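You operate a simulated robot arm through the tools that you are given. There is no shell and no other tool. Be economical: measure what you need, move in short steps, check, and stop when the job is done.

You are at the controls of a simulated two-armed robot. One attempt, no reset.

JOB
Take the yellow tube out of the wash bag and zip it shut.
Fine: the tube goes on the chest top; hold the bag steady while you work the zip and lift the flap.

It is judged by the outcome, as a careful person would: the job done as asked, and still so three seconds after it is handed in. It fails if anything else is knocked over, pushed out of place, dropped, spilled or broken.

ROBOT AND FRAMES
Two 6-joint arms with two-finger parallel grippers on one trunk, on a base that drives. Base frame: it is fixed to the floor where the robot stands at the start and does not move with it; the origin is under the middle of the robot, x ahead of it, y to its left, z up; the surface under the hand at the start is at about z = 850. Units: mm, rad, N and s.
The left shoulder is at the start at [60, 187, 1222], the right one opposite. With the tool pointing down near the work surface each hand reaches from about 100 to 600 mm from the robot's upright axis, wherever it stands, measured 20 degrees to its own side. Places, roughly: top of the chest of drawers [600, 0, 800]; wash bag flap [600, 100, 1000]; wash bag zip [500, 100, 1000]. Payload 1.57 kg a hand.
The tool frame of a hand sits at the grasp point between the pads (the TCP): z along the fingers, y along the line on which they close. The tips reach 30 mm beyond it. Largest opening 110 mm; finger width 24, thickness 12; the body of the gripper, 48 by 112 mm, starts 78 mm behind the TCP.
Orientation is that of the tool frame in the base frame, as a unit quaternion [x, y, z, w]. With the fingers straight down and closing along the base's y, the tool's x points along the base's -x, its y along +y and its z along -z.

CONTROLS
- The arms move only by the tool move_arm. It takes "left_increments", "right_increments" or both (then of equal length, played together; a hand with none holds still); each is a list of rows, each a list of 6 numbers: the shift along the base's x, y, z in mm, then the turn, a rotation vector about the base's x, y, z in rad. In form: [[tx, ty, tz, rx, ry, rz], ...]. A call has 1 to 12 rows; each row shifts and turns the commanded pose from where the row before left it. "left_claw" and "right_claw" are, for a hand that has rows, the finger opening in mm, from 0 to 110, set as the call begins (left out, the last holds). A row lasts 0.2 s, in which the tool goes at most 50 mm and 0.15 rad; a call with a longer step from one row to the next is refused whole, and so is a gripper value outside its range. A pose out of reach is approached as far as the arm can. The call stops where the force on the tool passes 90 N (or 10 N more than at its start, if that is more) or the arm is blocked; 0.2 s more then pass. The fingers move at their own pace (about 153 mm/s each) and stop on an object; they squeeze with about 36 N. The grip force told is the motor's: it shows also when the fingers shut on nothing. Time passes only in rows, and 0.2 s behind the last, so rows that do not move let the fingers close. The reply holds the time, the measured pose of the TCP, the force on the tool along the base axes, the opening and the grip force, in the units named above and with some noise, with the torque about the TCP (base axes, N m) and any sound that the robot's microphone picked up.
- Cameras (640 x 400 px; columns grow to the right, rows downward): "scene" is now at [12, -18.6, 1761]; the picture's right is [-0.22, -0.97, 0.00], its down [-0.76, 0.17, -0.62] and it looks along [0.61, -0.14, -0.78] (base axes); focal length 280 px, centre (320, 200). "left" rides on the left gripper at [70, -16, -141] in its tool frame; the picture's right is [0.23, 0.97, 0.00], its down [-0.86, 0.20, -0.48] and it looks along [-0.47, 0.11, 0.88] (tool axes); focal length 222 px, centre (320, 200). "right" rides on the right gripper at [70, 16, -141] in its tool frame; the picture's right is [-0.23, 0.97, 0.00], its down [-0.86, -0.20, -0.48] and it looks along [-0.47, -0.11, 0.88] (tool axes); focal length 222 px, centre (320, 200).
- snapshot(camera): a new picture of that camera. It takes no simulated time.
- move_column(by): slides the trunk up (or, below 0, down) by that many mm; the arms and the scene camera ride with it, the base frame stays. It gives what a move gives, with no picture.
- steer(legs): drives the robot by 1 to 6 legs, each [ahead, left, turn to the left] in mm, mm and rad, along the robot's own axes; the way and the turn of a leg run together, so that a leg with both is an arc; at most 1500 mm and 3.142 rad a leg. The arms and the cameras ride along, it lands a little off, and it stops where it bumps. It gives what a move gives.
- head_to(pan, tilt): turns the head with the scene camera to pan (to the left, within 1.501 rad either way) and tilt (down, from -0.506 to 1.204), counted from straight ahead of the robot. It gives what a move gives.
- locate(camera, pixels): for up to 12 pixels [column, row] of the newest picture of that camera ("zoom" is the newest enlarged one), the place [x, y, z] in the base frame of the surface seen there, good to about 2 mm. It takes no simulated time.
- inspect(camera, box): a new picture of the part [left, top, right, bottom] of that camera's present view, enlarged. It takes no simulated time.
- hand_in(): hands the job in; it is judged then, once.

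Work in short steps. Measure before you move; look again where a grasp or a placing could have gone wrong, and mend it. You have 80 turns and 62 pictures in all, those below and enlarged ones among them. Open the grippers and draw the arms clear of the work before you hand the job in, unless the task says otherwise; then end with one line.

The tools are called after "Call:" by a JSON object that holds its "fn" and its "kwargs". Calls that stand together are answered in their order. move_arm: Moves the arms, as the interface text tells. Its arguments: {"type":"object","properties":{"left_increments":{"type":"array"},"left_claw":{"type":"number"},"right_increments":{"type":"array"},"right_claw":{"type":"number"}},"required":[]} The other tools are called the same way: move_column (by) slides the trunk up or down; steer (legs) drives the base; head_to (pan, tilt) turns the head that bears the scene camera; snapshot (camera) takes a picture; locate (camera, pixels) gives the place of the surface under pixels of a picture; inspect (camera, box) takes an enlarged picture of a part of a camera's view; hand_in () hands the job in.

At the start:

```text
clock: 0.0
left_eef_pos: [469.4, 232.2, 1203.8]
left_tool_rot: [0.0, 1.0, 0.0, 0.0]
left_contact_force: [0.5, 1.0, -0.4]
left_wrist_torque: [-0.04, 0.01, -0.01]
left_gripper_width: 110.1
left_gripper_force: 0.1
right_eef_pos: [430.4, -184.4, 1242.5]
right_tool_rot: [-0.001, 1.0, 0.0, 0.0]
right_contact_force: [-0.4, 0.2, 0.2]
right_wrist_torque: [0.0, 0.0, 0.0]
right_gripper_width: 110.1
right_gripper_force: 0.0
trunk travel left (down, up): [-850.0, 140.0]
robot x, y, heading: [3.3, -1.4, -0.001]
head pan, tilt: [-0.225, 0.899]
```

scene: 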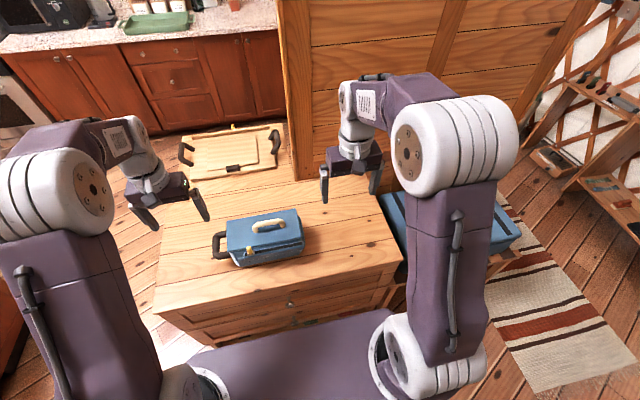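
right: 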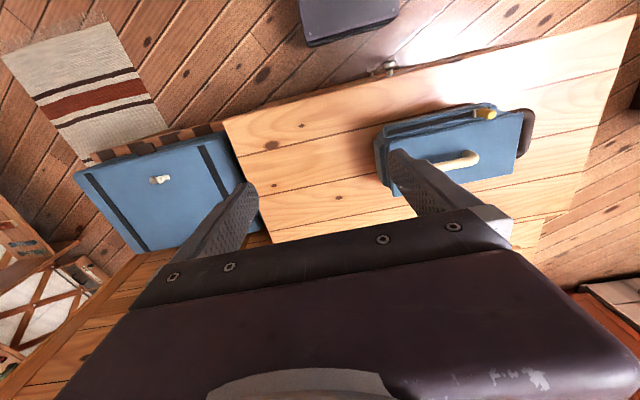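
left: 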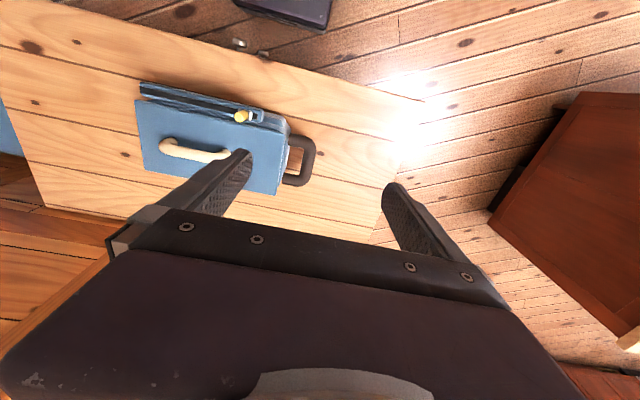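

The scene shows the blue wash bag around (265,240), with a zip pull at about (250,252) and a flap handle at about (268,225). I take an enlarged look first.

Call:
{"fn": "inspect", "kwargs": {"camera": "scene", "box": [200, 190, 320, 280]}}

Call:
{"fn": "inspect", "kwargs": {"camera": "left", "box": [120, 60, 340, 200]}}

```text
4.44 times, centred on (260, 235) of scene
```

zoom: 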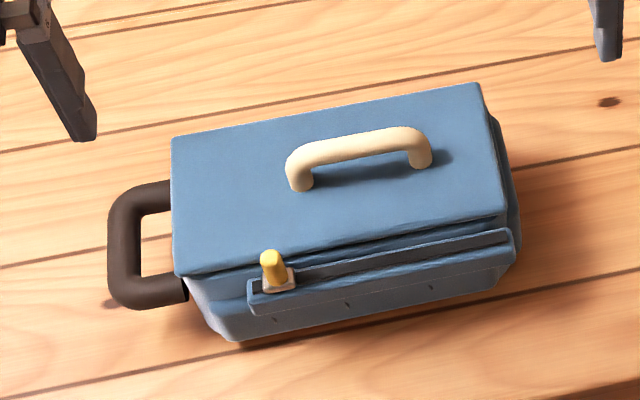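

```text
2.86 times, centred on (230, 130) of left
```

zoom: 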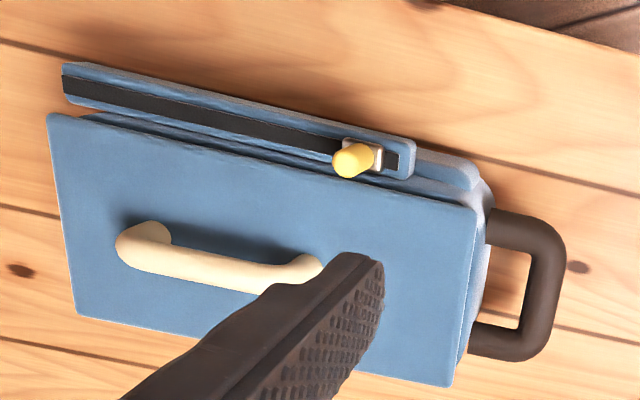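

Next I measure the key points in the newest enlarged picture: knob, track ends, lid corners, lid handle and side handle.

Call:
{"fn": "locate", "kwargs": {"camera": "zoom", "pixels": [[350, 160], [75, 85], [392, 162], [55, 120], [470, 215], [440, 375], [85, 310], [145, 245], [215, 270], [550, 290], [510, 220], [520, 150]]}}

Call:
{"fn": "inspect", "kwargs": {"camera": "right", "box": [360, 80, 560, 210]}}

```text
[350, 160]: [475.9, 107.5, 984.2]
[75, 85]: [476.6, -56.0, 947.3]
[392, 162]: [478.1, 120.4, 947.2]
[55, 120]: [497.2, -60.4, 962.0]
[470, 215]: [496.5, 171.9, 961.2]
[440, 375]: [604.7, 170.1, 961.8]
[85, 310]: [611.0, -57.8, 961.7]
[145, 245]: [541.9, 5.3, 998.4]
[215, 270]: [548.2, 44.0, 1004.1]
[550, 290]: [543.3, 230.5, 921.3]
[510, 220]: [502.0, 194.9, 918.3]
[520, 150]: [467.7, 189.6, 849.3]
```

```text
3.08 times, centred on (460, 145) of right
```

zoom: 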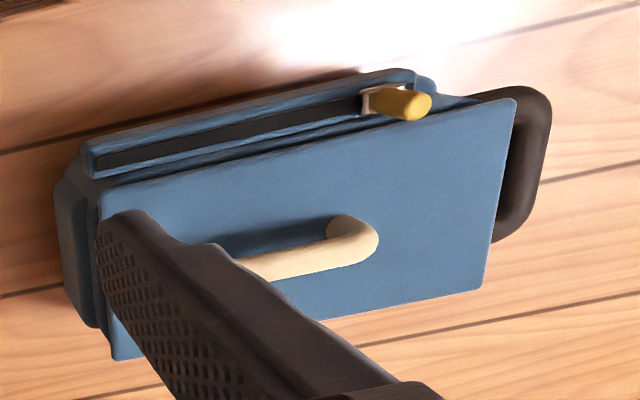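

The bag lies square to the axes: lid x 497–611, y −60–172, top z 962; knob at (476,107); side handle around (543,230,921). I bring the left hand above the side handle and check from there.

Call:
{"fn": "move_arm", "kwargs": {"left_increments": [[20, -2, -35, 0, 0, 0], [20, -2, -35, 0, 0, 0], [20, -2, -35, 0, 0, 0], [14, -2, -35, 0, 0, 0]], "left_claw": 70}}

Call:
{"fn": "snapshot", "kwargs": {"camera": "left"}}

```text
clock: 1.0
left_eef_pos: [546.1, 225.0, 1062.5]
left_tool_rot: [0.0, 1.0, 0.0, -0.001]
left_contact_force: [0.1, 0.0, -0.3]
left_wrist_torque: [-0.03, 0.01, -0.01]
left_gripper_width: 70.0
left_gripper_force: 0.0
right_eef_pos: [432.0, -184.0, 1242.9]
right_tool_rot: [-0.001, 1.0, 0.0, 0.0]
right_contact_force: [0.8, 0.5, -0.2]
right_wrist_torque: [0.02, 0.01, -0.02]
right_gripper_width: 110.1
right_gripper_force: 0.1
trunk travel left (down, up): [-850.0, 140.0]
robot x, y, heading: [-0.6, -1.0, -0.001]
head pan, tilt: [-0.225, 0.899]
```

```text
55 pictures are left
```

left: 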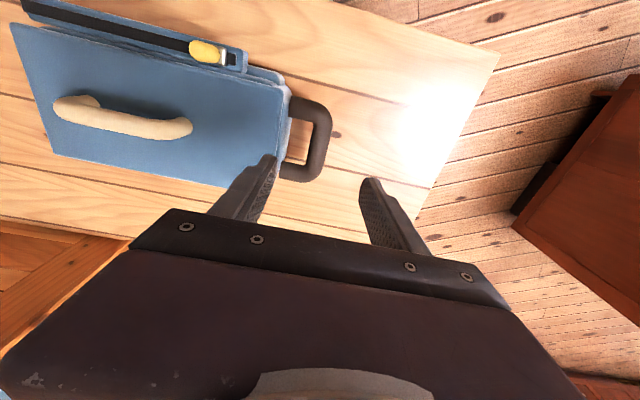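

The side handle is visible at (290–330, 100–180). I measure its bar, its arms, and the table inside the loop.

Call:
{"fn": "locate", "kwargs": {"camera": "left", "pixels": [[322, 140], [330, 135], [313, 140], [300, 140], [310, 108], [310, 172], [290, 140], [303, 118], [218, 50], [195, 52], [60, 108], [185, 128]]}}

Call:
{"fn": "inspect", "kwargs": {"camera": "left", "box": [180, 20, 360, 200]}}

```text
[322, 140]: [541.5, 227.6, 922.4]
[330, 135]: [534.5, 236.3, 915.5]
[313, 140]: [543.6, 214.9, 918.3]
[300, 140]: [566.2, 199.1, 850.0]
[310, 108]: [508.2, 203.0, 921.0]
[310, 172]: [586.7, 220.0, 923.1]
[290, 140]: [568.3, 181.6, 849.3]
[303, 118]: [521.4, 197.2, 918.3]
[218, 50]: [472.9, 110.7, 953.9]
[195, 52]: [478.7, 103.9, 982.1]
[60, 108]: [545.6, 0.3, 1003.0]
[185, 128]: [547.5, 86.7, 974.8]
```

```text
2.22 times, centred on (270, 110) of left
```

zoom: 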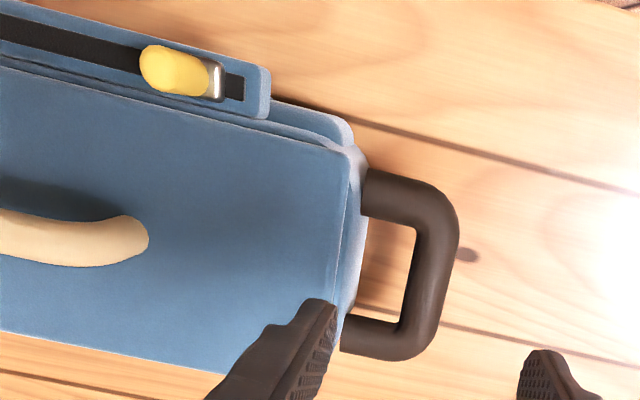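

The bar spans y 214–237 at x≈546, top z 922, with an inner gap to y≈172. I tilt the left hand outward 0.3 rad so it stays clear of the lid, open it to 50 mm, and descend around the bar.

Call:
{"fn": "move_arm", "kwargs": {"left_increments": [[0, 1, -20, -0.15, 0, 0], [0, 0, -20, -0.15, 0, 0], [0, 0, -30, 0, 0, 0], [0, 0, -30, 0, 0, 0], [0, 0, -25, 0, 0, 0], [0, 0, -25, 0, 0, 0]], "left_claw": 50}}

Call:
{"fn": "snapshot", "kwargs": {"camera": "left"}}

```text
clock: 2.4
left_eef_pos: [544.9, 226.5, 913.2]
left_tool_rot: [0.0, 0.989, -0.15, 0.0]
left_contact_force: [0.4, -0.4, 0.5]
left_wrist_torque: [-0.01, 0.0, -0.04]
left_gripper_width: 50.0
left_gripper_force: 0.0
right_eef_pos: [430.9, -184.1, 1242.8]
right_tool_rot: [0.0, 1.0, 0.0, 0.001]
right_contact_force: [0.2, -0.3, -0.6]
right_wrist_torque: [0.0, 0.01, 0.02]
right_gripper_width: 110.0
right_gripper_force: 0.1
trunk travel left (down, up): [-850.0, 140.0]
robot x, y, heading: [-0.6, 0.4, 0.0]
head pan, tilt: [-0.225, 0.899]
```

```text
53 pictures are left
```

left: 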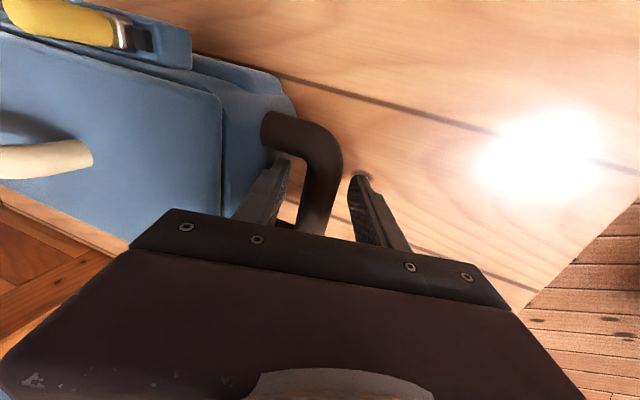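

The fingers at (265,190) and (370,205) straddle the bar. I close the left hand on it while the right hand moves above the knob.

Call:
{"fn": "move_arm", "kwargs": {"left_increments": [[0, 0, 0, 0, 0, 0], [0, 0, 0, 0, 0, 0], [0, 0, 0, 0, 0, 0], [0, 0, 0, 0, 0, 0], [0, 0, 0, 0, 0, 0], [0, 0, 0, 0, 0, 0], [0, 0, 0, 0, 0, 0], [0, 0, 0, 0, 0, 0]], "left_claw": 0, "right_increments": [[5.6, 36.4, -25.3, 0, 0, 0], [5.6, 36.4, -25.3, 0, 0, 0], [5.6, 36.4, -25.3, 0, 0, 0], [5.6, 36.4, -25.3, 0, 0, 0], [5.6, 36.4, -25.3, 0, 0, 0], [5.6, 36.4, -25.3, 0, 0, 0], [5.6, 36.4, -25.3, 0, 0, 0], [5.6, 36.4, -25.3, 0, 0, 0]], "right_claw": 50}}

Call:
{"fn": "snapshot", "kwargs": {"camera": "right"}}

```text
clock: 4.2
left_eef_pos: [544.6, 226.6, 914.6]
left_tool_rot: [0.0, 0.989, -0.149, 0.0]
left_contact_force: [-0.2, -0.3, 1.8]
left_wrist_torque: [-0.32, 0.28, -0.14]
left_gripper_width: 24.3
left_gripper_force: 36.2
right_eef_pos: [474.7, 107.1, 1040.2]
right_tool_rot: [0.001, 1.0, 0.0, 0.0]
right_contact_force: [-0.1, -0.1, -0.5]
right_wrist_torque: [-0.02, 0.0, -0.02]
right_gripper_width: 49.9
right_gripper_force: 0.2
trunk travel left (down, up): [-850.0, 140.0]
robot x, y, heading: [0.4, -0.9, 0.0]
head pan, tilt: [-0.225, 0.899]
```

```text
52 pictures are left
```

right: 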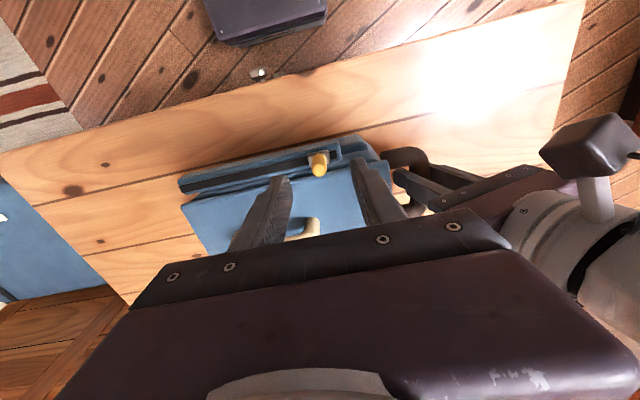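

The left hand holds the bar (24 mm, 36 N). The knob shows at (320,165) between the right fingers; I measure it before descending.

Call:
{"fn": "locate", "kwargs": {"camera": "right", "pixels": [[320, 168], [320, 158], [314, 165], [326, 163], [338, 150], [185, 188]]}}

Call:
{"fn": "inspect", "kwargs": {"camera": "right", "box": [260, 120, 380, 200]}}

```text
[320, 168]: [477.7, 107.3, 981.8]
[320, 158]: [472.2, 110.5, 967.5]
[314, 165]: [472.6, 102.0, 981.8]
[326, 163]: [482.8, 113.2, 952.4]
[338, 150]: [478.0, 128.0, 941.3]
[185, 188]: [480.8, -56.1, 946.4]
```

```text
5.00 times, centred on (320, 160) of right
```

zoom: 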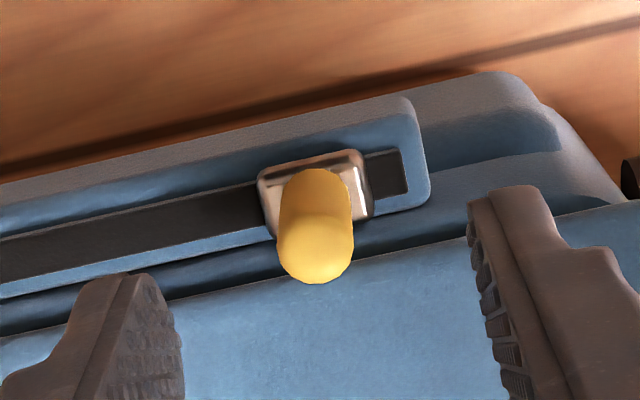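

The knob is upright at (478,107.5), top 984, on a slider base at about z 954. I descend so the tips stop at z≈959 and then close.

Call:
{"fn": "move_arm", "kwargs": {"right_increments": [[2, 0, -18, 0, 0, 0], [0, 0, -18, 0, 0, 0], [0, 0, -15, 0, 0, 0]]}}

Call:
{"fn": "move_arm", "kwargs": {"right_increments": [[0, 0, 0, 0, 0, 0], [0, 0, 0, 0, 0, 0]], "right_claw": 0}}

Call:
{"fn": "snapshot", "kwargs": {"camera": "right"}}

```text
clock: 5.0
left_eef_pos: [544.3, 226.8, 913.2]
left_tool_rot: [-0.001, 0.989, -0.15, 0.0]
left_contact_force: [-0.6, 0.3, 1.5]
left_wrist_torque: [0.01, -0.01, 0.02]
left_gripper_width: 24.1
left_gripper_force: 36.3
right_eef_pos: [477.0, 107.5, 989.6]
right_tool_rot: [0.0, 1.0, 0.001, 0.0]
right_contact_force: [0.4, 0.0, -0.3]
right_wrist_torque: [0.0, 0.02, -0.02]
right_gripper_width: 50.0
right_gripper_force: 0.1
trunk travel left (down, up): [-850.0, 140.0]
robot x, y, heading: [1.8, -2.4, -0.001]
head pan, tilt: [-0.225, 0.899]
```

```text
clock: 5.6
left_eef_pos: [545.0, 226.2, 914.0]
left_tool_rot: [-0.001, 0.989, -0.149, 0.0]
left_contact_force: [-1.2, 5.3, 0.6]
left_wrist_torque: [-0.11, 0.11, -0.11]
left_gripper_width: 24.0
left_gripper_force: 35.8
right_eef_pos: [475.2, 106.5, 990.9]
right_tool_rot: [0.0, 1.0, -0.001, 0.0]
right_contact_force: [-1.3, -4.9, 0.5]
right_wrist_torque: [0.22, 0.01, 0.03]
right_gripper_width: 13.3
right_gripper_force: 30.0
trunk travel left (down, up): [-850.0, 140.0]
robot x, y, heading: [-1.4, -1.8, 0.002]
head pan, tilt: [-0.225, 0.899]
```

```text
50 pictures are left
```

right: 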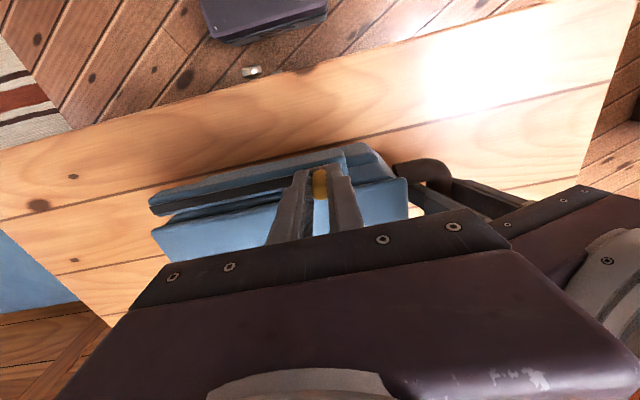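

The knob is gripped (13 mm, 30 N). I pull it right (−y) a first 30 mm and watch the forces.

Call:
{"fn": "move_arm", "kwargs": {"right_increments": [[0, -10, 0, 0, 0, 0], [0, -10, 0, 0, 0, 0], [0, -10, 0, 0, 0, 0]]}}

```text
clock: 6.4
left_eef_pos: [544.6, 226.7, 913.4]
left_tool_rot: [0.0, 0.989, -0.149, 0.001]
left_contact_force: [0.9, -1.6, 4.9]
left_wrist_torque: [-0.21, 0.39, 0.09]
left_gripper_width: 24.2
left_gripper_force: 36.2
right_eef_pos: [477.6, 74.6, 989.6]
right_tool_rot: [0.0, 1.0, -0.001, 0.0]
right_contact_force: [-1.2, 0.3, -3.0]
right_wrist_torque: [-0.33, 0.03, -0.05]
right_gripper_width: 13.4
right_gripper_force: 30.4
trunk travel left (down, up): [-850.0, 140.0]
robot x, y, heading: [2.1, 2.9, -0.0]
head pan, tilt: [-0.225, 0.899]
```

It slides freely and the bag stays put. I continue along the track toward its right end, where y≈−44.

Call:
{"fn": "move_arm", "kwargs": {"right_increments": [[0, -15, 0, 0, 0, 0], [0, -15, 0, 0, 0, 0], [0, -15, 0, 0, 0, 0], [0, -15, 0, 0, 0, 0], [0, -15, 0, 0, 0, 0], [0, -15, 0, 0, 0, 0], [0, -10, 0, 0, 0, 0], [0, -10, 0, 0, 0, 0]]}}

Call:
{"fn": "snapshot", "kwargs": {"camera": "right"}}

Call:
{"fn": "snapshot", "kwargs": {"camera": "scene"}}

```text
clock: 8.2
left_eef_pos: [544.7, 225.7, 913.7]
left_tool_rot: [0.0, 0.989, -0.149, -0.001]
left_contact_force: [2.1, -2.7, 1.5]
left_wrist_torque: [-0.18, -0.37, 0.12]
left_gripper_width: 24.2
left_gripper_force: 35.9
right_eef_pos: [476.8, -34.8, 989.5]
right_tool_rot: [0.0, 1.0, 0.001, 0.0]
right_contact_force: [2.1, 0.5, 2.4]
right_wrist_torque: [-0.36, -0.22, 0.01]
right_gripper_width: 13.3
right_gripper_force: 30.0
trunk travel left (down, up): [-850.0, 140.0]
robot x, y, heading: [-2.9, -2.0, -0.004]
head pan, tilt: [-0.225, 0.899]
```

```text
49 pictures are left
```

right: 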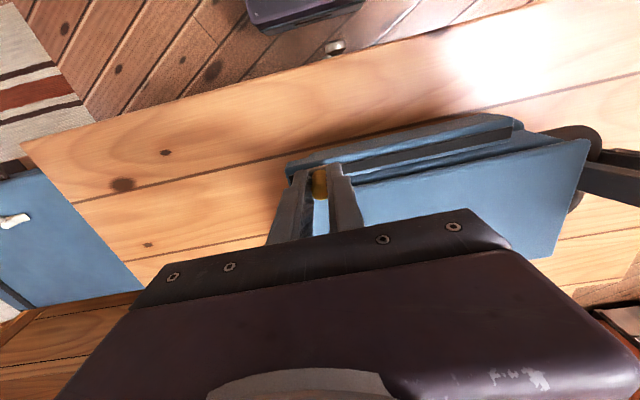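

```text
48 pictures are left
```

scene: 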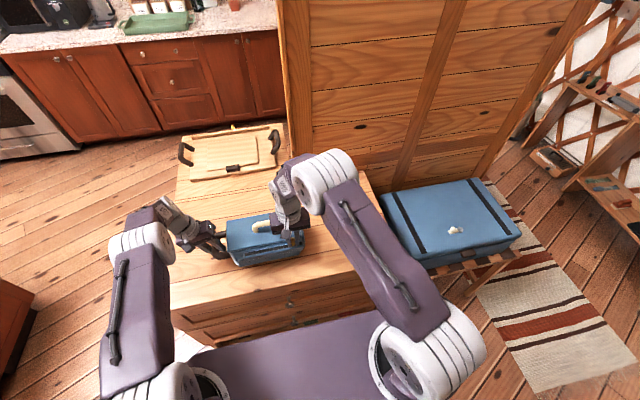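

No end stop yet at y −35. I go on in small steps until the slider stops.

Call:
{"fn": "move_arm", "kwargs": {"right_increments": [[0, -4, 0, 0, 0, 0], [0, -4, 0, 0, 0, 0], [0, -4, 0, 0, 0, 0]]}}

```text
clock: 9.0
left_eef_pos: [546.2, 226.1, 913.5]
left_tool_rot: [-0.001, 0.989, -0.149, 0.0]
left_contact_force: [0.2, -4.8, 4.3]
left_wrist_torque: [0.01, 0.1, 0.16]
left_gripper_width: 24.3
left_gripper_force: 35.7
right_eef_pos: [476.7, -45.1, 990.1]
right_tool_rot: [0.0, 1.0, 0.0, 0.0]
right_contact_force: [2.3, 2.9, 1.5]
right_wrist_torque: [-0.28, -0.03, 0.0]
right_gripper_width: 13.7
right_gripper_force: 29.7
trunk travel left (down, up): [-850.0, 140.0]
robot x, y, heading: [-2.2, -0.7, -0.002]
head pan, tilt: [-0.225, 0.899]
```

The y force is starting to rise (about 3 N). I nudge a little more to find the stop.

Call:
{"fn": "move_arm", "kwargs": {"right_increments": [[0, -3, 0, 0, 0, 0], [0, -3, 0, 0, 0, 0]]}}

Call:
{"fn": "snapshot", "kwargs": {"camera": "right"}}

```text
clock: 9.6
left_eef_pos: [544.2, 224.8, 913.7]
left_tool_rot: [0.0, 0.988, -0.151, -0.002]
left_contact_force: [-4.0, -24.2, 11.1]
left_wrist_torque: [-0.24, -0.24, 0.69]
left_gripper_width: 24.4
left_gripper_force: 35.4
right_eef_pos: [479.1, -50.3, 990.3]
right_tool_rot: [0.0, 1.0, 0.0, 0.0]
right_contact_force: [5.0, 26.9, -6.1]
right_wrist_torque: [0.2, 0.17, 0.11]
right_gripper_width: 13.4
right_gripper_force: 29.8
trunk travel left (down, up): [-850.0, 140.0]
robot x, y, heading: [-0.3, 1.6, 0.001]
head pan, tilt: [-0.225, 0.899]
```

```text
47 pictures are left
```

right: 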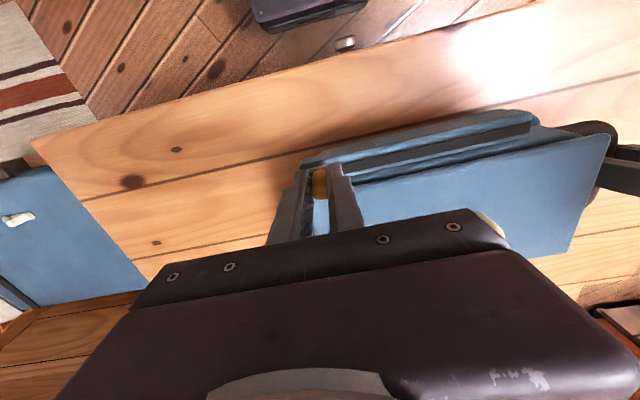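

The end stop is at about y −46 (27 N). I relax the push, open, and raise the right hand.

Call:
{"fn": "move_arm", "kwargs": {"right_increments": [[0, 3, 0, 0, 0, 0]]}}

Call:
{"fn": "move_arm", "kwargs": {"right_increments": [[0, 0, 0, 0, 0, 0], [0, 0, 0, 0, 0, 0], [0, 0, 30, 0, 0, 0], [0, 0, 40, 0, 0, 0], [0, 0, 40, 0, 0, 0]], "right_claw": 50}}

Call:
{"fn": "snapshot", "kwargs": {"camera": "right"}}

```text
clock: 10.0
left_eef_pos: [545.2, 225.9, 913.9]
left_tool_rot: [0.0, 0.989, -0.15, -0.001]
left_contact_force: [-4.7, -23.6, 8.3]
left_wrist_torque: [-0.24, 0.2, -0.02]
left_gripper_width: 24.6
left_gripper_force: 35.5
right_eef_pos: [476.5, -49.8, 989.3]
right_tool_rot: [0.0, 1.0, 0.0, 0.0]
right_contact_force: [5.3, 21.0, -3.1]
right_wrist_torque: [0.11, -0.34, 0.08]
right_gripper_width: 13.4
right_gripper_force: 30.3
trunk travel left (down, up): [-850.0, 140.0]
robot x, y, heading: [-0.2, 0.5, -0.002]
head pan, tilt: [-0.225, 0.899]
```

```text
clock: 11.2
left_eef_pos: [546.7, 226.6, 913.8]
left_tool_rot: [0.0, 0.989, -0.15, 0.0]
left_contact_force: [-0.6, 1.9, 1.0]
left_wrist_torque: [-0.02, -0.38, 0.29]
left_gripper_width: 24.2
left_gripper_force: 35.6
right_eef_pos: [476.2, -51.0, 1100.4]
right_tool_rot: [0.0, 1.0, 0.0, 0.0]
right_contact_force: [0.2, 0.2, -0.3]
right_wrist_torque: [0.0, 0.01, -0.04]
right_gripper_width: 50.1
right_gripper_force: 0.1
trunk travel left (down, up): [-850.0, 140.0]
robot x, y, heading: [-0.8, 1.1, 0.0]
head pan, tilt: [-0.225, 0.899]
```

```text
46 pictures are left
```

right: 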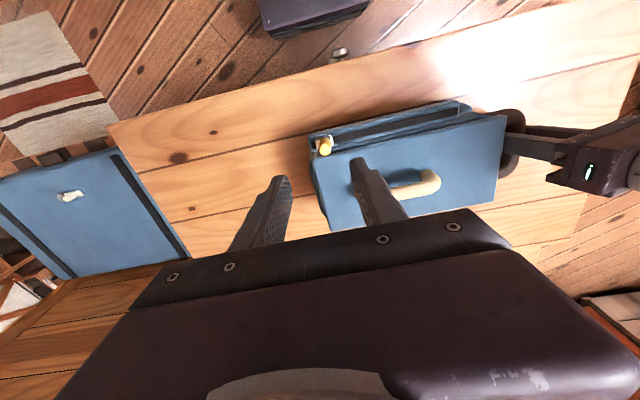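

The slider is now at (325,147), the right end of the track. I turn the right hand 90° about z so it closes along x, while moving above the lid handle near (547,43).

Call:
{"fn": "move_arm", "kwargs": {"right_increments": [[6.4, 8.5, -1, 0, 0, 0.1428], [6.4, 8.5, -1, 0, 0, 0.1428], [6.4, 8.5, -1, 0, 0, 0.1428], [6.4, 8.5, -1, 0, 0, 0.1428], [6.4, 8.5, -1, 0, 0, 0.1428], [6.4, 8.5, -1, 0, 0, 0.1428], [6.4, 8.5, -1, 0, 0, 0.1428], [6.4, 8.5, -1, 0, 0, 0.1428], [6.4, 8.5, -1, 0, 0, 0.1428], [6.4, 8.5, -1, 0, 0, 0.1428], [6.4, 8.5, -1, 0, 0, 0.1428]]}}

Call:
{"fn": "snapshot", "kwargs": {"camera": "right"}}

Call:
{"fn": "snapshot", "kwargs": {"camera": "scene"}}

```text
clock: 13.6
left_eef_pos: [547.2, 226.6, 914.3]
left_tool_rot: [0.001, 0.989, -0.15, 0.0]
left_contact_force: [-0.4, -0.7, 0.4]
left_wrist_torque: [-0.03, 0.13, 0.0]
left_gripper_width: 24.3
left_gripper_force: 36.0
right_eef_pos: [548.1, 44.1, 1089.0]
right_tool_rot: [0.708, -0.706, 0.0, 0.0]
right_contact_force: [0.0, 0.1, -0.3]
right_wrist_torque: [-0.01, 0.0, -0.02]
right_gripper_width: 50.0
right_gripper_force: 0.0
trunk travel left (down, up): [-850.0, 140.0]
robot x, y, heading: [-1.1, 1.7, 0.001]
head pan, tilt: [-0.225, 0.899]
```

```text
45 pictures are left
```

right: 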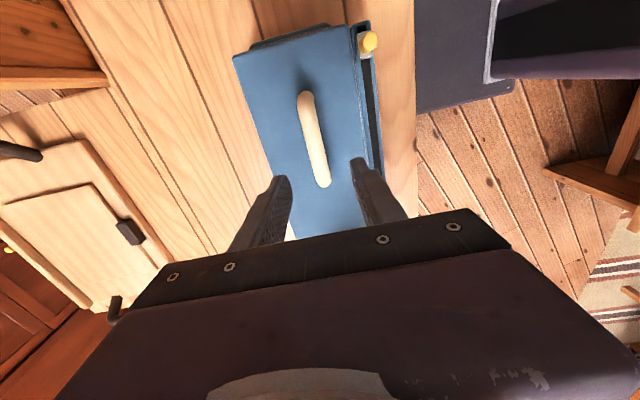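

```text
44 pictures are left
```

scene: 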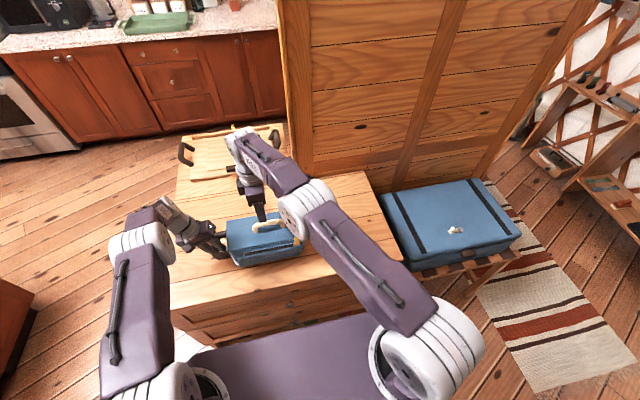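

The handle bar now runs from (308,95) to (323,180) between the fingers. I measure it before going down.

Call:
{"fn": "locate", "kwargs": {"camera": "right", "pixels": [[307, 100], [313, 140], [320, 170], [304, 140], [322, 142], [323, 184], [245, 70], [340, 40], [351, 170], [270, 55]]}}

```text
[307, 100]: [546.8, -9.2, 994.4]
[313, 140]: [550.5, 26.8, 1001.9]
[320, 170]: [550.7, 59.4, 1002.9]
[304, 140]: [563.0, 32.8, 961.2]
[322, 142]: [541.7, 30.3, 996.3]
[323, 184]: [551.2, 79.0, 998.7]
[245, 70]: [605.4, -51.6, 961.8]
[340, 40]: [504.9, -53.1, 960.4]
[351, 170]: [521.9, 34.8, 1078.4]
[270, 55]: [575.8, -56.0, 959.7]
```

The bar is centred at x≈549, y≈37, z≈995, about 15 mm thick. I go down to TCP z 1007 (tips 977) and close.

Call:
{"fn": "move_arm", "kwargs": {"right_increments": [[0.5, -3, -28, 0, 0, 0], [0.5, -3, -27, 0, 0, 0], [0, 0, -27, 0, 0, 0]]}}

Call:
{"fn": "move_arm", "kwargs": {"right_increments": [[0, 0, 0, 0, 0, 0], [0, 0, 0, 0, 0, 0]], "right_claw": 0}}

Call:
{"fn": "snapshot", "kwargs": {"camera": "right"}}

```text
clock: 14.4
left_eef_pos: [544.5, 226.5, 913.4]
left_tool_rot: [0.0, 0.989, -0.15, 0.0]
left_contact_force: [-1.5, 0.1, 0.2]
left_wrist_torque: [0.05, -0.01, 0.06]
left_gripper_width: 24.4
left_gripper_force: 36.3
right_eef_pos: [545.7, 38.4, 1006.8]
right_tool_rot: [0.708, -0.707, -0.001, 0.0]
right_contact_force: [-1.0, -0.5, -0.1]
right_wrist_torque: [0.01, 0.0, 0.0]
right_gripper_width: 50.0
right_gripper_force: 0.1
trunk travel left (down, up): [-850.0, 140.0]
robot x, y, heading: [2.7, -1.6, 0.005]
head pan, tilt: [-0.225, 0.899]
```

```text
clock: 15.0
left_eef_pos: [544.5, 225.4, 912.8]
left_tool_rot: [0.001, 0.989, -0.15, -0.001]
left_contact_force: [-8.5, 0.7, 6.3]
left_wrist_torque: [-0.06, -0.21, -1.04]
left_gripper_width: 24.3
left_gripper_force: 35.4
right_eef_pos: [548.0, 37.6, 1007.5]
right_tool_rot: [-0.706, 0.708, 0.001, 0.0]
right_contact_force: [8.5, 0.6, 0.3]
right_wrist_torque: [-0.11, -0.19, -0.64]
right_gripper_width: 17.3
right_gripper_force: 31.6
trunk travel left (down, up): [-850.0, 140.0]
robot x, y, heading: [1.8, -2.1, 0.001]
head pan, tilt: [-0.225, 0.899]
```

```text
43 pictures are left
```

right: 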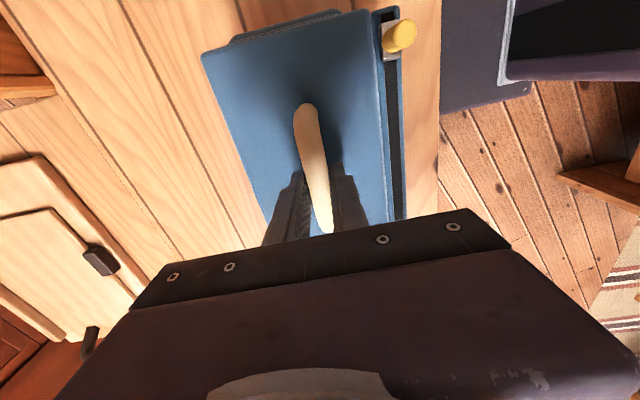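

The bar is held (17 mm, 32 N). I lift through the first 10° about a hinge assumed at x≈609, z≈962, turning the hand with the lid, and check the forces.

Call:
{"fn": "move_arm", "kwargs": {"right_increments": [[4.1, 5.0, 5.1, 0, 0, 0], [0, 0, 0, 0, 0.0873, 0], [4.6, 0, 4.6, 0, 0.0873, 0]]}}

Call:
{"fn": "snapshot", "kwargs": {"camera": "scene"}}

```text
clock: 15.8
left_eef_pos: [543.2, 218.4, 917.2]
left_tool_rot: [0.0, 0.988, -0.153, -0.003]
left_contact_force: [-17.3, -52.1, 38.2]
left_wrist_torque: [-0.38, -0.49, -1.09]
left_gripper_width: 30.9
left_gripper_force: 35.8
right_eef_pos: [513.3, 23.0, 1030.8]
right_tool_rot: [0.705, -0.704, -0.062, 0.052]
right_contact_force: [23.6, 41.2, -12.7]
right_wrist_torque: [0.64, -0.39, -1.02]
right_gripper_width: 23.3
right_gripper_force: 36.1
right hand out of reach, approached as far as the arm can: row 1, 2, 3
trunk travel left (down, up): [-850.0, 140.0]
robot x, y, heading: [5.9, 0.4, 0.0]
head pan, tilt: [-0.225, 0.899]
```

```text
42 pictures are left
```

scene: 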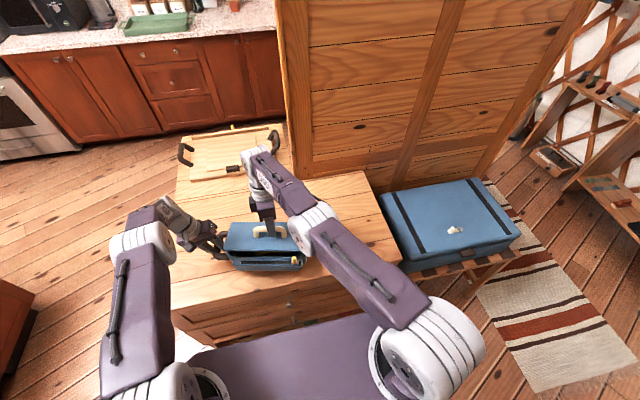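

That move went out of the right arm's reach, and it also carried a stray 5 mm in y, so the bag is being strained. I reverse it to the former pose.

Call:
{"fn": "move_arm", "kwargs": {"right_increments": [[-4.6, 0, -4.6, 0, -0.0873, 0], [0, 0, 0, 0, -0.0873, 0], [-4.1, -5, -5.1, 0, 0, 0]]}}

Call:
{"fn": "inspect", "kwargs": {"camera": "scene", "box": [180, 180, 340, 290]}}

```text
clock: 16.6
left_eef_pos: [545.0, 228.1, 911.6]
left_tool_rot: [-0.001, 0.989, -0.148, 0.001]
left_contact_force: [-4.3, 17.5, -6.9]
left_wrist_torque: [-0.11, -0.21, -0.34]
left_gripper_width: 24.7
left_gripper_force: 35.7
right_eef_pos: [545.6, 31.4, 1015.8]
right_tool_rot: [-0.707, 0.708, -0.001, -0.004]
right_contact_force: [3.8, -17.8, 3.2]
right_wrist_torque: [-0.32, -0.23, -0.55]
right_gripper_width: 17.5
right_gripper_force: 31.9
right hand out of reach, approached as far as the arm can: row 1, 2, 3
trunk travel left (down, up): [-850.0, 140.0]
robot x, y, heading: [2.3, 0.2, -0.002]
head pan, tilt: [-0.225, 0.899]
```

```text
3.64 times, centred on (260, 235) of scene
```

zoom: 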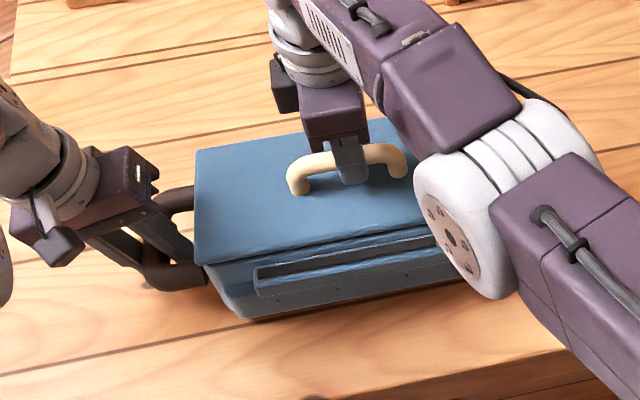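

The hands are back and the bag looks undisturbed. The right arm is at its reach limit, so I release both hands, raise them, and measure the clearance for driving closer.

Call:
{"fn": "move_arm", "kwargs": {"right_increments": [[0, 0, 0, 0, 0, 0], [0, 0, 0, 0, 0, 0], [-5, 0, 30, 0, 0, 0], [-5, 0, 40, 0, 0, 0], [-10, -20, 20, 0, 0, 0]], "right_claw": 50, "left_increments": [[0, 0, 0, 0, 0, 0], [0, 0, 0, 0, 0, 0], [0, 0, 40, 0, 0, 0], [0, 0, 40, 0, 0, 0], [0, 0, 40, 0, 0, 0]], "left_claw": 50}}

Call:
{"fn": "head_to", "kwargs": {"pan": 0.2, "tilt": 1.15}}

Call:
{"fn": "snapshot", "kwargs": {"camera": "scene"}}

```text
clock: 17.8
left_eef_pos: [545.4, 224.3, 1035.9]
left_tool_rot: [0.0, 0.989, -0.149, 0.0]
left_contact_force: [-0.3, 0.8, 0.3]
left_wrist_torque: [-0.01, 0.0, 0.03]
left_gripper_width: 50.2
left_gripper_force: 0.2
right_eef_pos: [550.9, 25.2, 1105.2]
right_tool_rot: [-0.707, 0.707, 0.001, -0.001]
right_contact_force: [0.7, 0.7, -0.3]
right_wrist_torque: [0.01, 0.01, 0.0]
right_gripper_width: 49.9
right_gripper_force: 0.0
right hand out of reach, approached as far as the arm can: row 3, 4, 5
trunk travel left (down, up): [-850.0, 140.0]
robot x, y, heading: [1.2, -1.6, 0.003]
head pan, tilt: [-0.225, 0.899]
```

```text
clock: 18.7
left_eef_pos: [547.0, 225.6, 1035.1]
left_tool_rot: [-0.001, 0.989, -0.15, 0.0]
left_contact_force: [0.3, -0.3, -0.3]
left_wrist_torque: [0.02, -0.02, -0.01]
left_gripper_width: 50.1
left_gripper_force: 0.0
right_eef_pos: [552.0, 27.9, 1104.9]
right_tool_rot: [-0.706, 0.708, 0.0, -0.002]
right_contact_force: [0.2, -0.3, -0.2]
right_wrist_torque: [-0.02, 0.02, -0.01]
right_gripper_width: 50.1
right_gripper_force: 0.1
trunk travel left (down, up): [-850.0, 140.0]
robot x, y, heading: [4.7, -0.3, -0.0]
head pan, tilt: [0.201, 1.15]
```

```text
40 pictures are left
```

scene: 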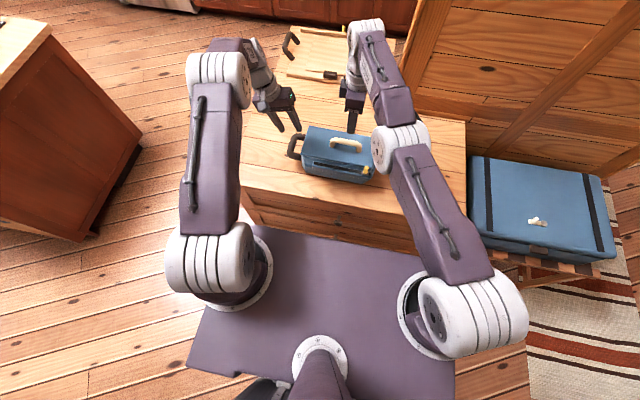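

I measure the robot's front plate (around row 240) and the chest's front edge (around row 200–225) to see the gap.

Call:
{"fn": "locate", "kwargs": {"camera": "scene", "pixels": [[320, 244], [390, 250], [260, 195], [400, 232], [330, 220], [340, 222], [320, 260], [415, 150], [300, 30]]}}

Call:
{"fn": "inspect", "kwargs": {"camera": "scene", "box": [230, 180, 430, 300]}}

```text
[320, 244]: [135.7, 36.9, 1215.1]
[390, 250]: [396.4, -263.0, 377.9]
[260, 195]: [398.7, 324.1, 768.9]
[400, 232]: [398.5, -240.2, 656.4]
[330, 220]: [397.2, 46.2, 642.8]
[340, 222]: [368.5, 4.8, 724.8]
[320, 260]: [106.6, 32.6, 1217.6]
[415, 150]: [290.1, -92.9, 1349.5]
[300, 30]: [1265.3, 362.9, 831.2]
```

```text
3.20 times, centred on (330, 240) of scene
```

zoom: 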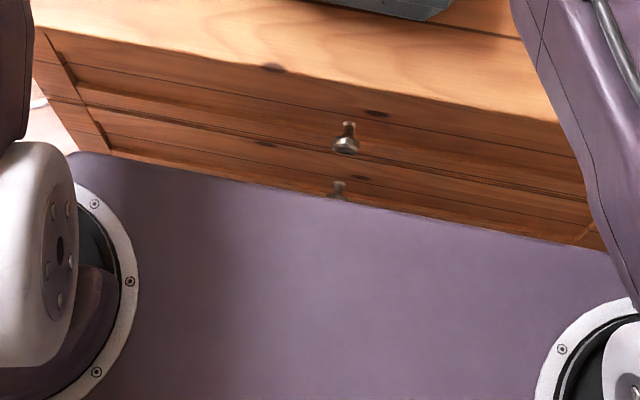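

The trunk plate's front is at x≈150, z≈1216, and the chest knobs reach x≈368. The dark base box in the right camera's last picture, near (445–525, 90–110), should give the base front.

Call:
{"fn": "snapshot", "kwargs": {"camera": "right"}}

Call:
{"fn": "locate", "kwargs": {"camera": "right", "pixels": [[420, 100], [425, 60], [460, 95], [500, 85], [460, 50], [424, 30]]}}

```text
38 pictures are left
```

right: 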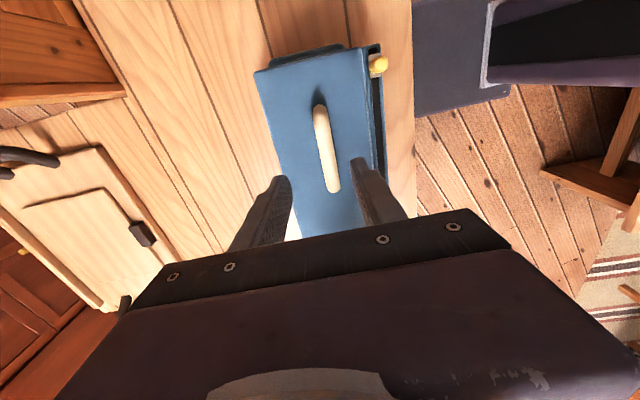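

```text
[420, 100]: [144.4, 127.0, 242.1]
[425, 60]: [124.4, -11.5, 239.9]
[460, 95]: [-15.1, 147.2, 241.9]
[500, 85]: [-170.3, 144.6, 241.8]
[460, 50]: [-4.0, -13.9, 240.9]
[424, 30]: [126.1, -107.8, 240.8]
```

The base top (z 241) extends to about x 150–200, leaving ample room to the knobs at 368. Both hands are above everything, so I drive 100 ahead and 40 left.

Call:
{"fn": "steer", "kwargs": {"legs": [[100, 40, 0]]}}

Call:
{"fn": "head_to", "kwargs": {"pan": 0.0, "tilt": 0.95}}

Call:
{"fn": "snapshot", "kwargs": {"camera": "scene"}}

```text
clock: 19.9
left_eef_pos: [643.2, 265.9, 1036.8]
left_tool_rot: [0.0, 0.989, -0.149, 0.001]
left_contact_force: [0.6, -0.3, -0.3]
left_wrist_torque: [0.03, 0.0, -0.02]
left_gripper_width: 50.0
left_gripper_force: 0.1
right_eef_pos: [650.1, 66.7, 1106.3]
right_tool_rot: [0.707, -0.707, -0.001, 0.001]
right_contact_force: [0.0, -0.3, -0.2]
right_wrist_torque: [0.01, 0.01, -0.02]
right_gripper_width: 50.1
right_gripper_force: 0.1
trunk travel left (down, up): [-850.0, 140.0]
robot x, y, heading: [100.6, 39.4, 0.0]
head pan, tilt: [0.201, 1.15]
```

```text
clock: 20.6
left_eef_pos: [646.2, 266.7, 1034.6]
left_tool_rot: [-0.001, 0.989, -0.149, -0.001]
left_contact_force: [0.5, 0.3, 0.3]
left_wrist_torque: [0.03, 0.01, 0.0]
left_gripper_width: 50.1
left_gripper_force: 0.0
right_eef_pos: [654.5, 68.8, 1106.4]
right_tool_rot: [0.708, -0.706, -0.001, 0.003]
right_contact_force: [0.0, -0.6, -0.3]
right_wrist_torque: [-0.01, 0.03, -0.01]
right_gripper_width: 50.2
right_gripper_force: 0.0
trunk travel left (down, up): [-850.0, 140.0]
robot x, y, heading: [98.0, 40.9, 0.001]
head pan, tilt: [0.0, 0.949]
```

```text
37 pictures are left
```

scene: 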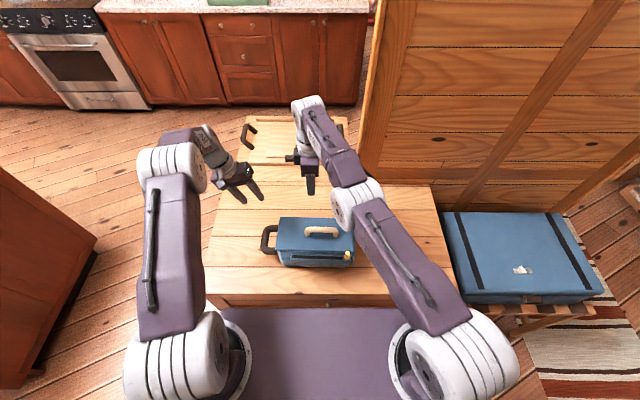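

I re-measure the bag from this view: lid corners (280,218), (353,218), side-handle bar (264,240), lid handle (322,230), slider (347,257).

Call:
{"fn": "inspect", "kwargs": {"camera": "scene", "box": [250, 200, 370, 275]}}

Call:
{"fn": "locate", "kwargs": {"camera": "zoom", "pixels": [[85, 225], [72, 225], [100, 175], [165, 105], [545, 105], [150, 250], [540, 255], [310, 165], [450, 165], [385, 160], [515, 295], [200, 340]]}}

```text
5.33 times, centred on (310, 238) of scene
```

zoom: 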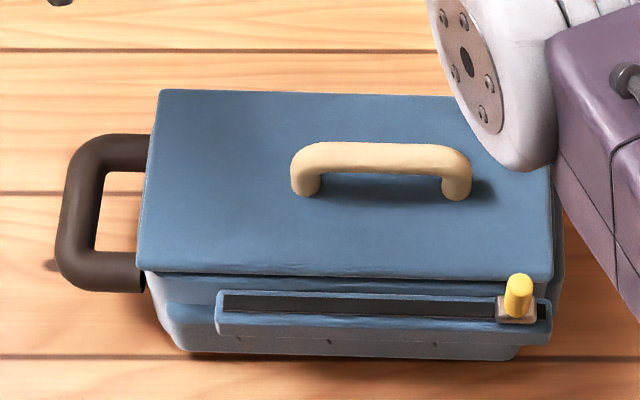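

```text
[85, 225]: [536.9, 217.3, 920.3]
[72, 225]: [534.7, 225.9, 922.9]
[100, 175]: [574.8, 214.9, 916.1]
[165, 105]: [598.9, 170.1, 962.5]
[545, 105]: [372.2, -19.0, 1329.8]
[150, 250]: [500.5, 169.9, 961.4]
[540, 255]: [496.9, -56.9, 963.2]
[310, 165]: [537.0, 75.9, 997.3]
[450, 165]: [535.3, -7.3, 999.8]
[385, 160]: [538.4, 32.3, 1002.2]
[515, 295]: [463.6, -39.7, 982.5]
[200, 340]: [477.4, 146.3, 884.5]
```

The bag is where it was and the lid is shut. I bring the left hand back over the bar and down, and the right hand above the lid handle.

Call:
{"fn": "move_arm", "kwargs": {"left_increments": [[-33, -13.5, 0, 0, 0, 0], [-33, -13.5, 0, 0, 0, 0], [-33, -13.5, 0, 0, 0, 0], [0, 0, -24, 0, 0, 0], [0, 0, -25, 0, 0, 0], [0, 0, -25, 0, 0, 0], [0, 0, -25, 0, 0, 0], [0, 0, -24, 0, 0, 0]], "right_increments": [[-35, -10, 0, 0, 0, 0], [-35, -10, 0, 0, 0, 0], [-34, -10, 0, 0, 0, 0], [0, 0, -10, 0, 0, 0], [0, 0, -10, 0, 0, 0], [0, 0, -10, 0, 0, 0], [0, 0, 0, 0, 0, 0], [0, 0, 0, 0, 0, 0]]}}

Call:
{"fn": "snapshot", "kwargs": {"camera": "left"}}

Call:
{"fn": "snapshot", "kwargs": {"camera": "right"}}

```text
clock: 22.4
left_eef_pos: [547.5, 226.4, 912.7]
left_tool_rot: [-0.001, 0.989, -0.15, 0.0]
left_contact_force: [-1.0, -0.2, 0.1]
left_wrist_torque: [0.02, 0.0, 0.0]
left_gripper_width: 50.2
left_gripper_force: 0.0
right_eef_pos: [653.2, 67.9, 1075.9]
right_tool_rot: [0.708, -0.706, -0.001, 0.003]
right_contact_force: [-0.5, -0.5, 0.2]
right_wrist_torque: [0.03, -0.01, -0.01]
right_gripper_width: 50.0
right_gripper_force: 0.0
right hand out of reach, approached as far as the arm can: row 1, 2, 3
trunk travel left (down, up): [-850.0, 140.0]
robot x, y, heading: [99.8, 40.5, 0.003]
head pan, tilt: [0.0, 0.949]
```

```text
35 pictures are left
```

left: 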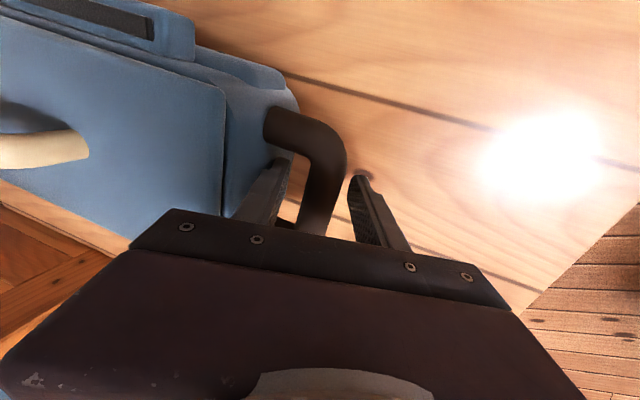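

```text
34 pictures are left
```

right: 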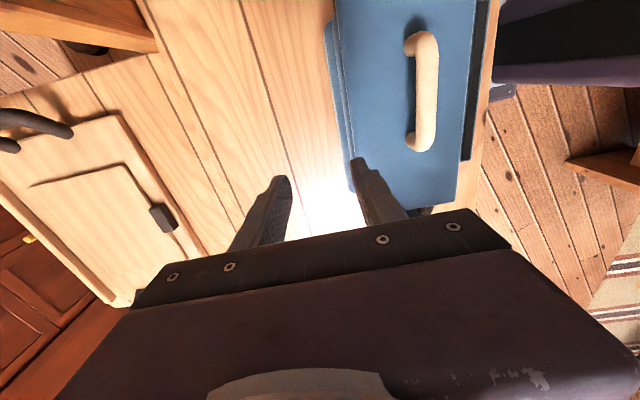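

The left fingers straddle the bar again. The right hand did not follow in x/y (stuck at (653,68)), probably because a wrist joint is at its limit. I close the left hand and test the right hand with a partial un-turn of the wrist.

Call:
{"fn": "move_arm", "kwargs": {"left_increments": [[0, 0, 0, 0, 0, 0], [0, 0, 0, 0, 0, 0], [0, 0, 0, 0, 0, 0], [0, 0, 0, 0, 0, 0]], "left_claw": 0, "right_increments": [[0, 0, 10, 0, 0, -0.14], [0, 0, 10, 0, 0, -0.14], [0, 0, 10, 0, 0, -0.14], [0, 0, 0, 0, 0, -0.14]]}}

```text
clock: 23.4
left_eef_pos: [546.9, 225.0, 912.8]
left_tool_rot: [0.0, 0.989, -0.15, 0.0]
left_contact_force: [-1.6, -0.1, 0.3]
left_wrist_torque: [-0.09, -0.09, -0.38]
left_gripper_width: 24.0
left_gripper_force: 35.8
right_eef_pos: [652.7, 68.8, 1107.0]
right_tool_rot: [-0.484, 0.875, 0.0, -0.001]
right_contact_force: [0.2, -0.5, -0.6]
right_wrist_torque: [0.02, 0.01, 0.03]
right_gripper_width: 50.1
right_gripper_force: 0.3
trunk travel left (down, up): [-850.0, 140.0]
robot x, y, heading: [100.1, 43.3, 0.0]
head pan, tilt: [0.0, 0.949]
```

The turn worked. Now I try moving back to above the handle at this yaw.

Call:
{"fn": "move_arm", "kwargs": {"right_increments": [[-35, -10, 0, 0, 0, 0], [-35, -10, 0, 0, 0, 0], [-34, -10, 0, 0, 0, 0]]}}

```text
clock: 24.2
left_eef_pos: [546.3, 224.7, 912.4]
left_tool_rot: [-0.001, 0.989, -0.15, 0.001]
left_contact_force: [-0.7, -1.1, -0.4]
left_wrist_torque: [-0.02, -0.07, -0.38]
left_gripper_width: 24.0
left_gripper_force: 36.4
right_eef_pos: [652.7, 69.4, 1105.9]
right_tool_rot: [-0.485, 0.874, 0.002, -0.002]
right_contact_force: [-0.1, -0.3, -0.9]
right_wrist_torque: [0.01, 0.01, 0.02]
right_gripper_width: 50.3
right_gripper_force: 0.1
right hand out of reach, approached as far as the arm can: row 1, 2, 3
trunk travel left (down, up): [-850.0, 140.0]
robot x, y, heading: [97.6, 38.2, 0.0]
head pan, tilt: [0.0, 0.949]
```

Still stuck in x/y. I try small single-axis tests.

Call:
{"fn": "move_arm", "kwargs": {"right_increments": [[-5, 0, 0, 0, 0, 0]]}}

Call:
{"fn": "move_arm", "kwargs": {"right_increments": [[0, -10, 0, 0, 0, 0]]}}

Call:
{"fn": "move_arm", "kwargs": {"right_increments": [[0, 0, 30, 0, 0, 0]]}}

Call:
{"fn": "snapshot", "kwargs": {"camera": "scene"}}

```text
clock: 24.6
left_eef_pos: [547.0, 225.0, 912.0]
left_tool_rot: [-0.001, 0.989, -0.149, 0.0]
left_contact_force: [-0.9, 0.2, -0.9]
left_wrist_torque: [-0.04, -0.07, -0.38]
left_gripper_width: 24.3
left_gripper_force: 36.0
right_eef_pos: [652.0, 68.9, 1106.8]
right_tool_rot: [-0.485, 0.874, 0.001, -0.002]
right_contact_force: [0.0, 0.2, -0.1]
right_wrist_torque: [0.0, 0.02, -0.01]
right_gripper_width: 50.1
right_gripper_force: 0.1
right hand out of reach, approached as far as the arm can: row 1
trunk travel left (down, up): [-850.0, 140.0]
robot x, y, heading: [98.9, 40.3, 0.002]
head pan, tilt: [0.0, 0.949]
```

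```text
clock: 25.0
left_eef_pos: [546.4, 224.5, 911.6]
left_tool_rot: [-0.001, 0.989, -0.149, 0.001]
left_contact_force: [-0.7, -0.1, 0.4]
left_wrist_torque: [0.01, -0.1, -0.29]
left_gripper_width: 24.4
left_gripper_force: 36.0
right_eef_pos: [654.6, 60.0, 1107.2]
right_tool_rot: [-0.485, 0.875, 0.001, -0.003]
right_contact_force: [-0.3, 0.7, -0.3]
right_wrist_torque: [-0.03, 0.0, 0.01]
right_gripper_width: 50.0
right_gripper_force: 0.1
trunk travel left (down, up): [-850.0, 140.0]
robot x, y, heading: [102.7, 41.5, -0.002]
head pan, tilt: [0.0, 0.949]
```

```text
clock: 25.4
left_eef_pos: [545.4, 224.4, 911.4]
left_tool_rot: [-0.001, 0.989, -0.149, 0.0]
left_contact_force: [-0.6, 0.5, 0.2]
left_wrist_torque: [0.06, -0.13, -0.19]
left_gripper_width: 24.4
left_gripper_force: 36.1
right_eef_pos: [652.8, 57.3, 1135.9]
right_tool_rot: [-0.485, 0.875, 0.002, -0.003]
right_contact_force: [-0.6, 0.3, 0.2]
right_wrist_torque: [0.02, -0.02, 0.04]
right_gripper_width: 50.2
right_gripper_force: 0.0
trunk travel left (down, up): [-850.0, 140.0]
robot x, y, heading: [99.8, 39.9, 0.002]
head pan, tilt: [0.0, 0.949]
```

```text
33 pictures are left
```

scene: 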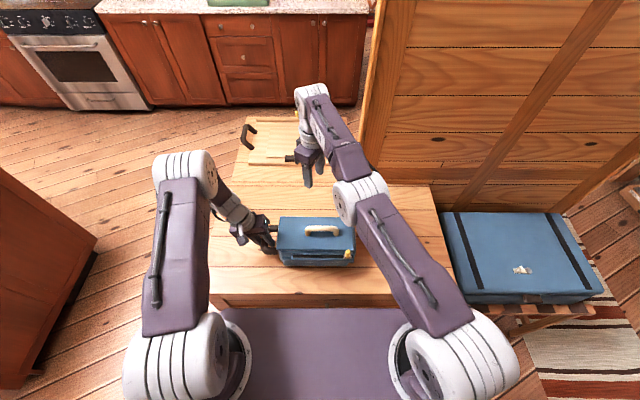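

−y and z moves work but −x does not; the right elbow looks nearly straight, a singular pose. I raise the hand high and move sideways to unbend it, then try −x.

Call:
{"fn": "move_arm", "kwargs": {"right_increments": [[0, 0, 45, 0, 0, 0], [0, 0, 45, 0, 0, 0], [0, 0, 45, 0, 0, 0], [-20, 0, 40, 0, 0, 0], [-20, 0, 40, 0, 0, 0]]}}

Call:
{"fn": "move_arm", "kwargs": {"right_increments": [[-40, 0, 0, 0, 0, 0], [-40, 0, 0, 0, 0, 0]]}}

```text
clock: 26.6
left_eef_pos: [545.7, 225.9, 912.9]
left_tool_rot: [-0.001, 0.989, -0.149, 0.001]
left_contact_force: [-0.2, 1.2, -0.2]
left_wrist_torque: [0.03, -0.16, 0.03]
left_gripper_width: 24.4
left_gripper_force: 36.3
right_eef_pos: [587.6, 49.0, 1342.1]
right_tool_rot: [-0.485, 0.875, 0.001, -0.001]
right_contact_force: [0.2, -0.1, -0.6]
right_wrist_torque: [0.02, -0.01, -0.02]
right_gripper_width: 49.8
right_gripper_force: 0.0
right hand out of reach, approached as far as the arm can: row 2, 3
trunk travel left (down, up): [-850.0, 140.0]
robot x, y, heading: [99.9, 41.7, -0.001]
head pan, tilt: [0.0, 0.949]
```

```text
clock: 27.2
left_eef_pos: [547.9, 226.3, 911.6]
left_tool_rot: [-0.001, 0.989, -0.149, 0.0]
left_contact_force: [-0.8, 1.0, 0.5]
left_wrist_torque: [-0.05, -0.13, -0.26]
left_gripper_width: 24.4
left_gripper_force: 36.4
right_eef_pos: [589.5, 48.5, 1340.4]
right_tool_rot: [-0.485, 0.875, 0.001, -0.002]
right_contact_force: [0.5, 0.6, 0.6]
right_wrist_torque: [0.03, -0.03, -0.01]
right_gripper_width: 50.3
right_gripper_force: 0.1
right hand out of reach, approached as far as the arm can: row 1, 2
trunk travel left (down, up): [-850.0, 140.0]
robot x, y, heading: [98.3, 41.9, -0.003]
head pan, tilt: [0.0, 0.949]
```

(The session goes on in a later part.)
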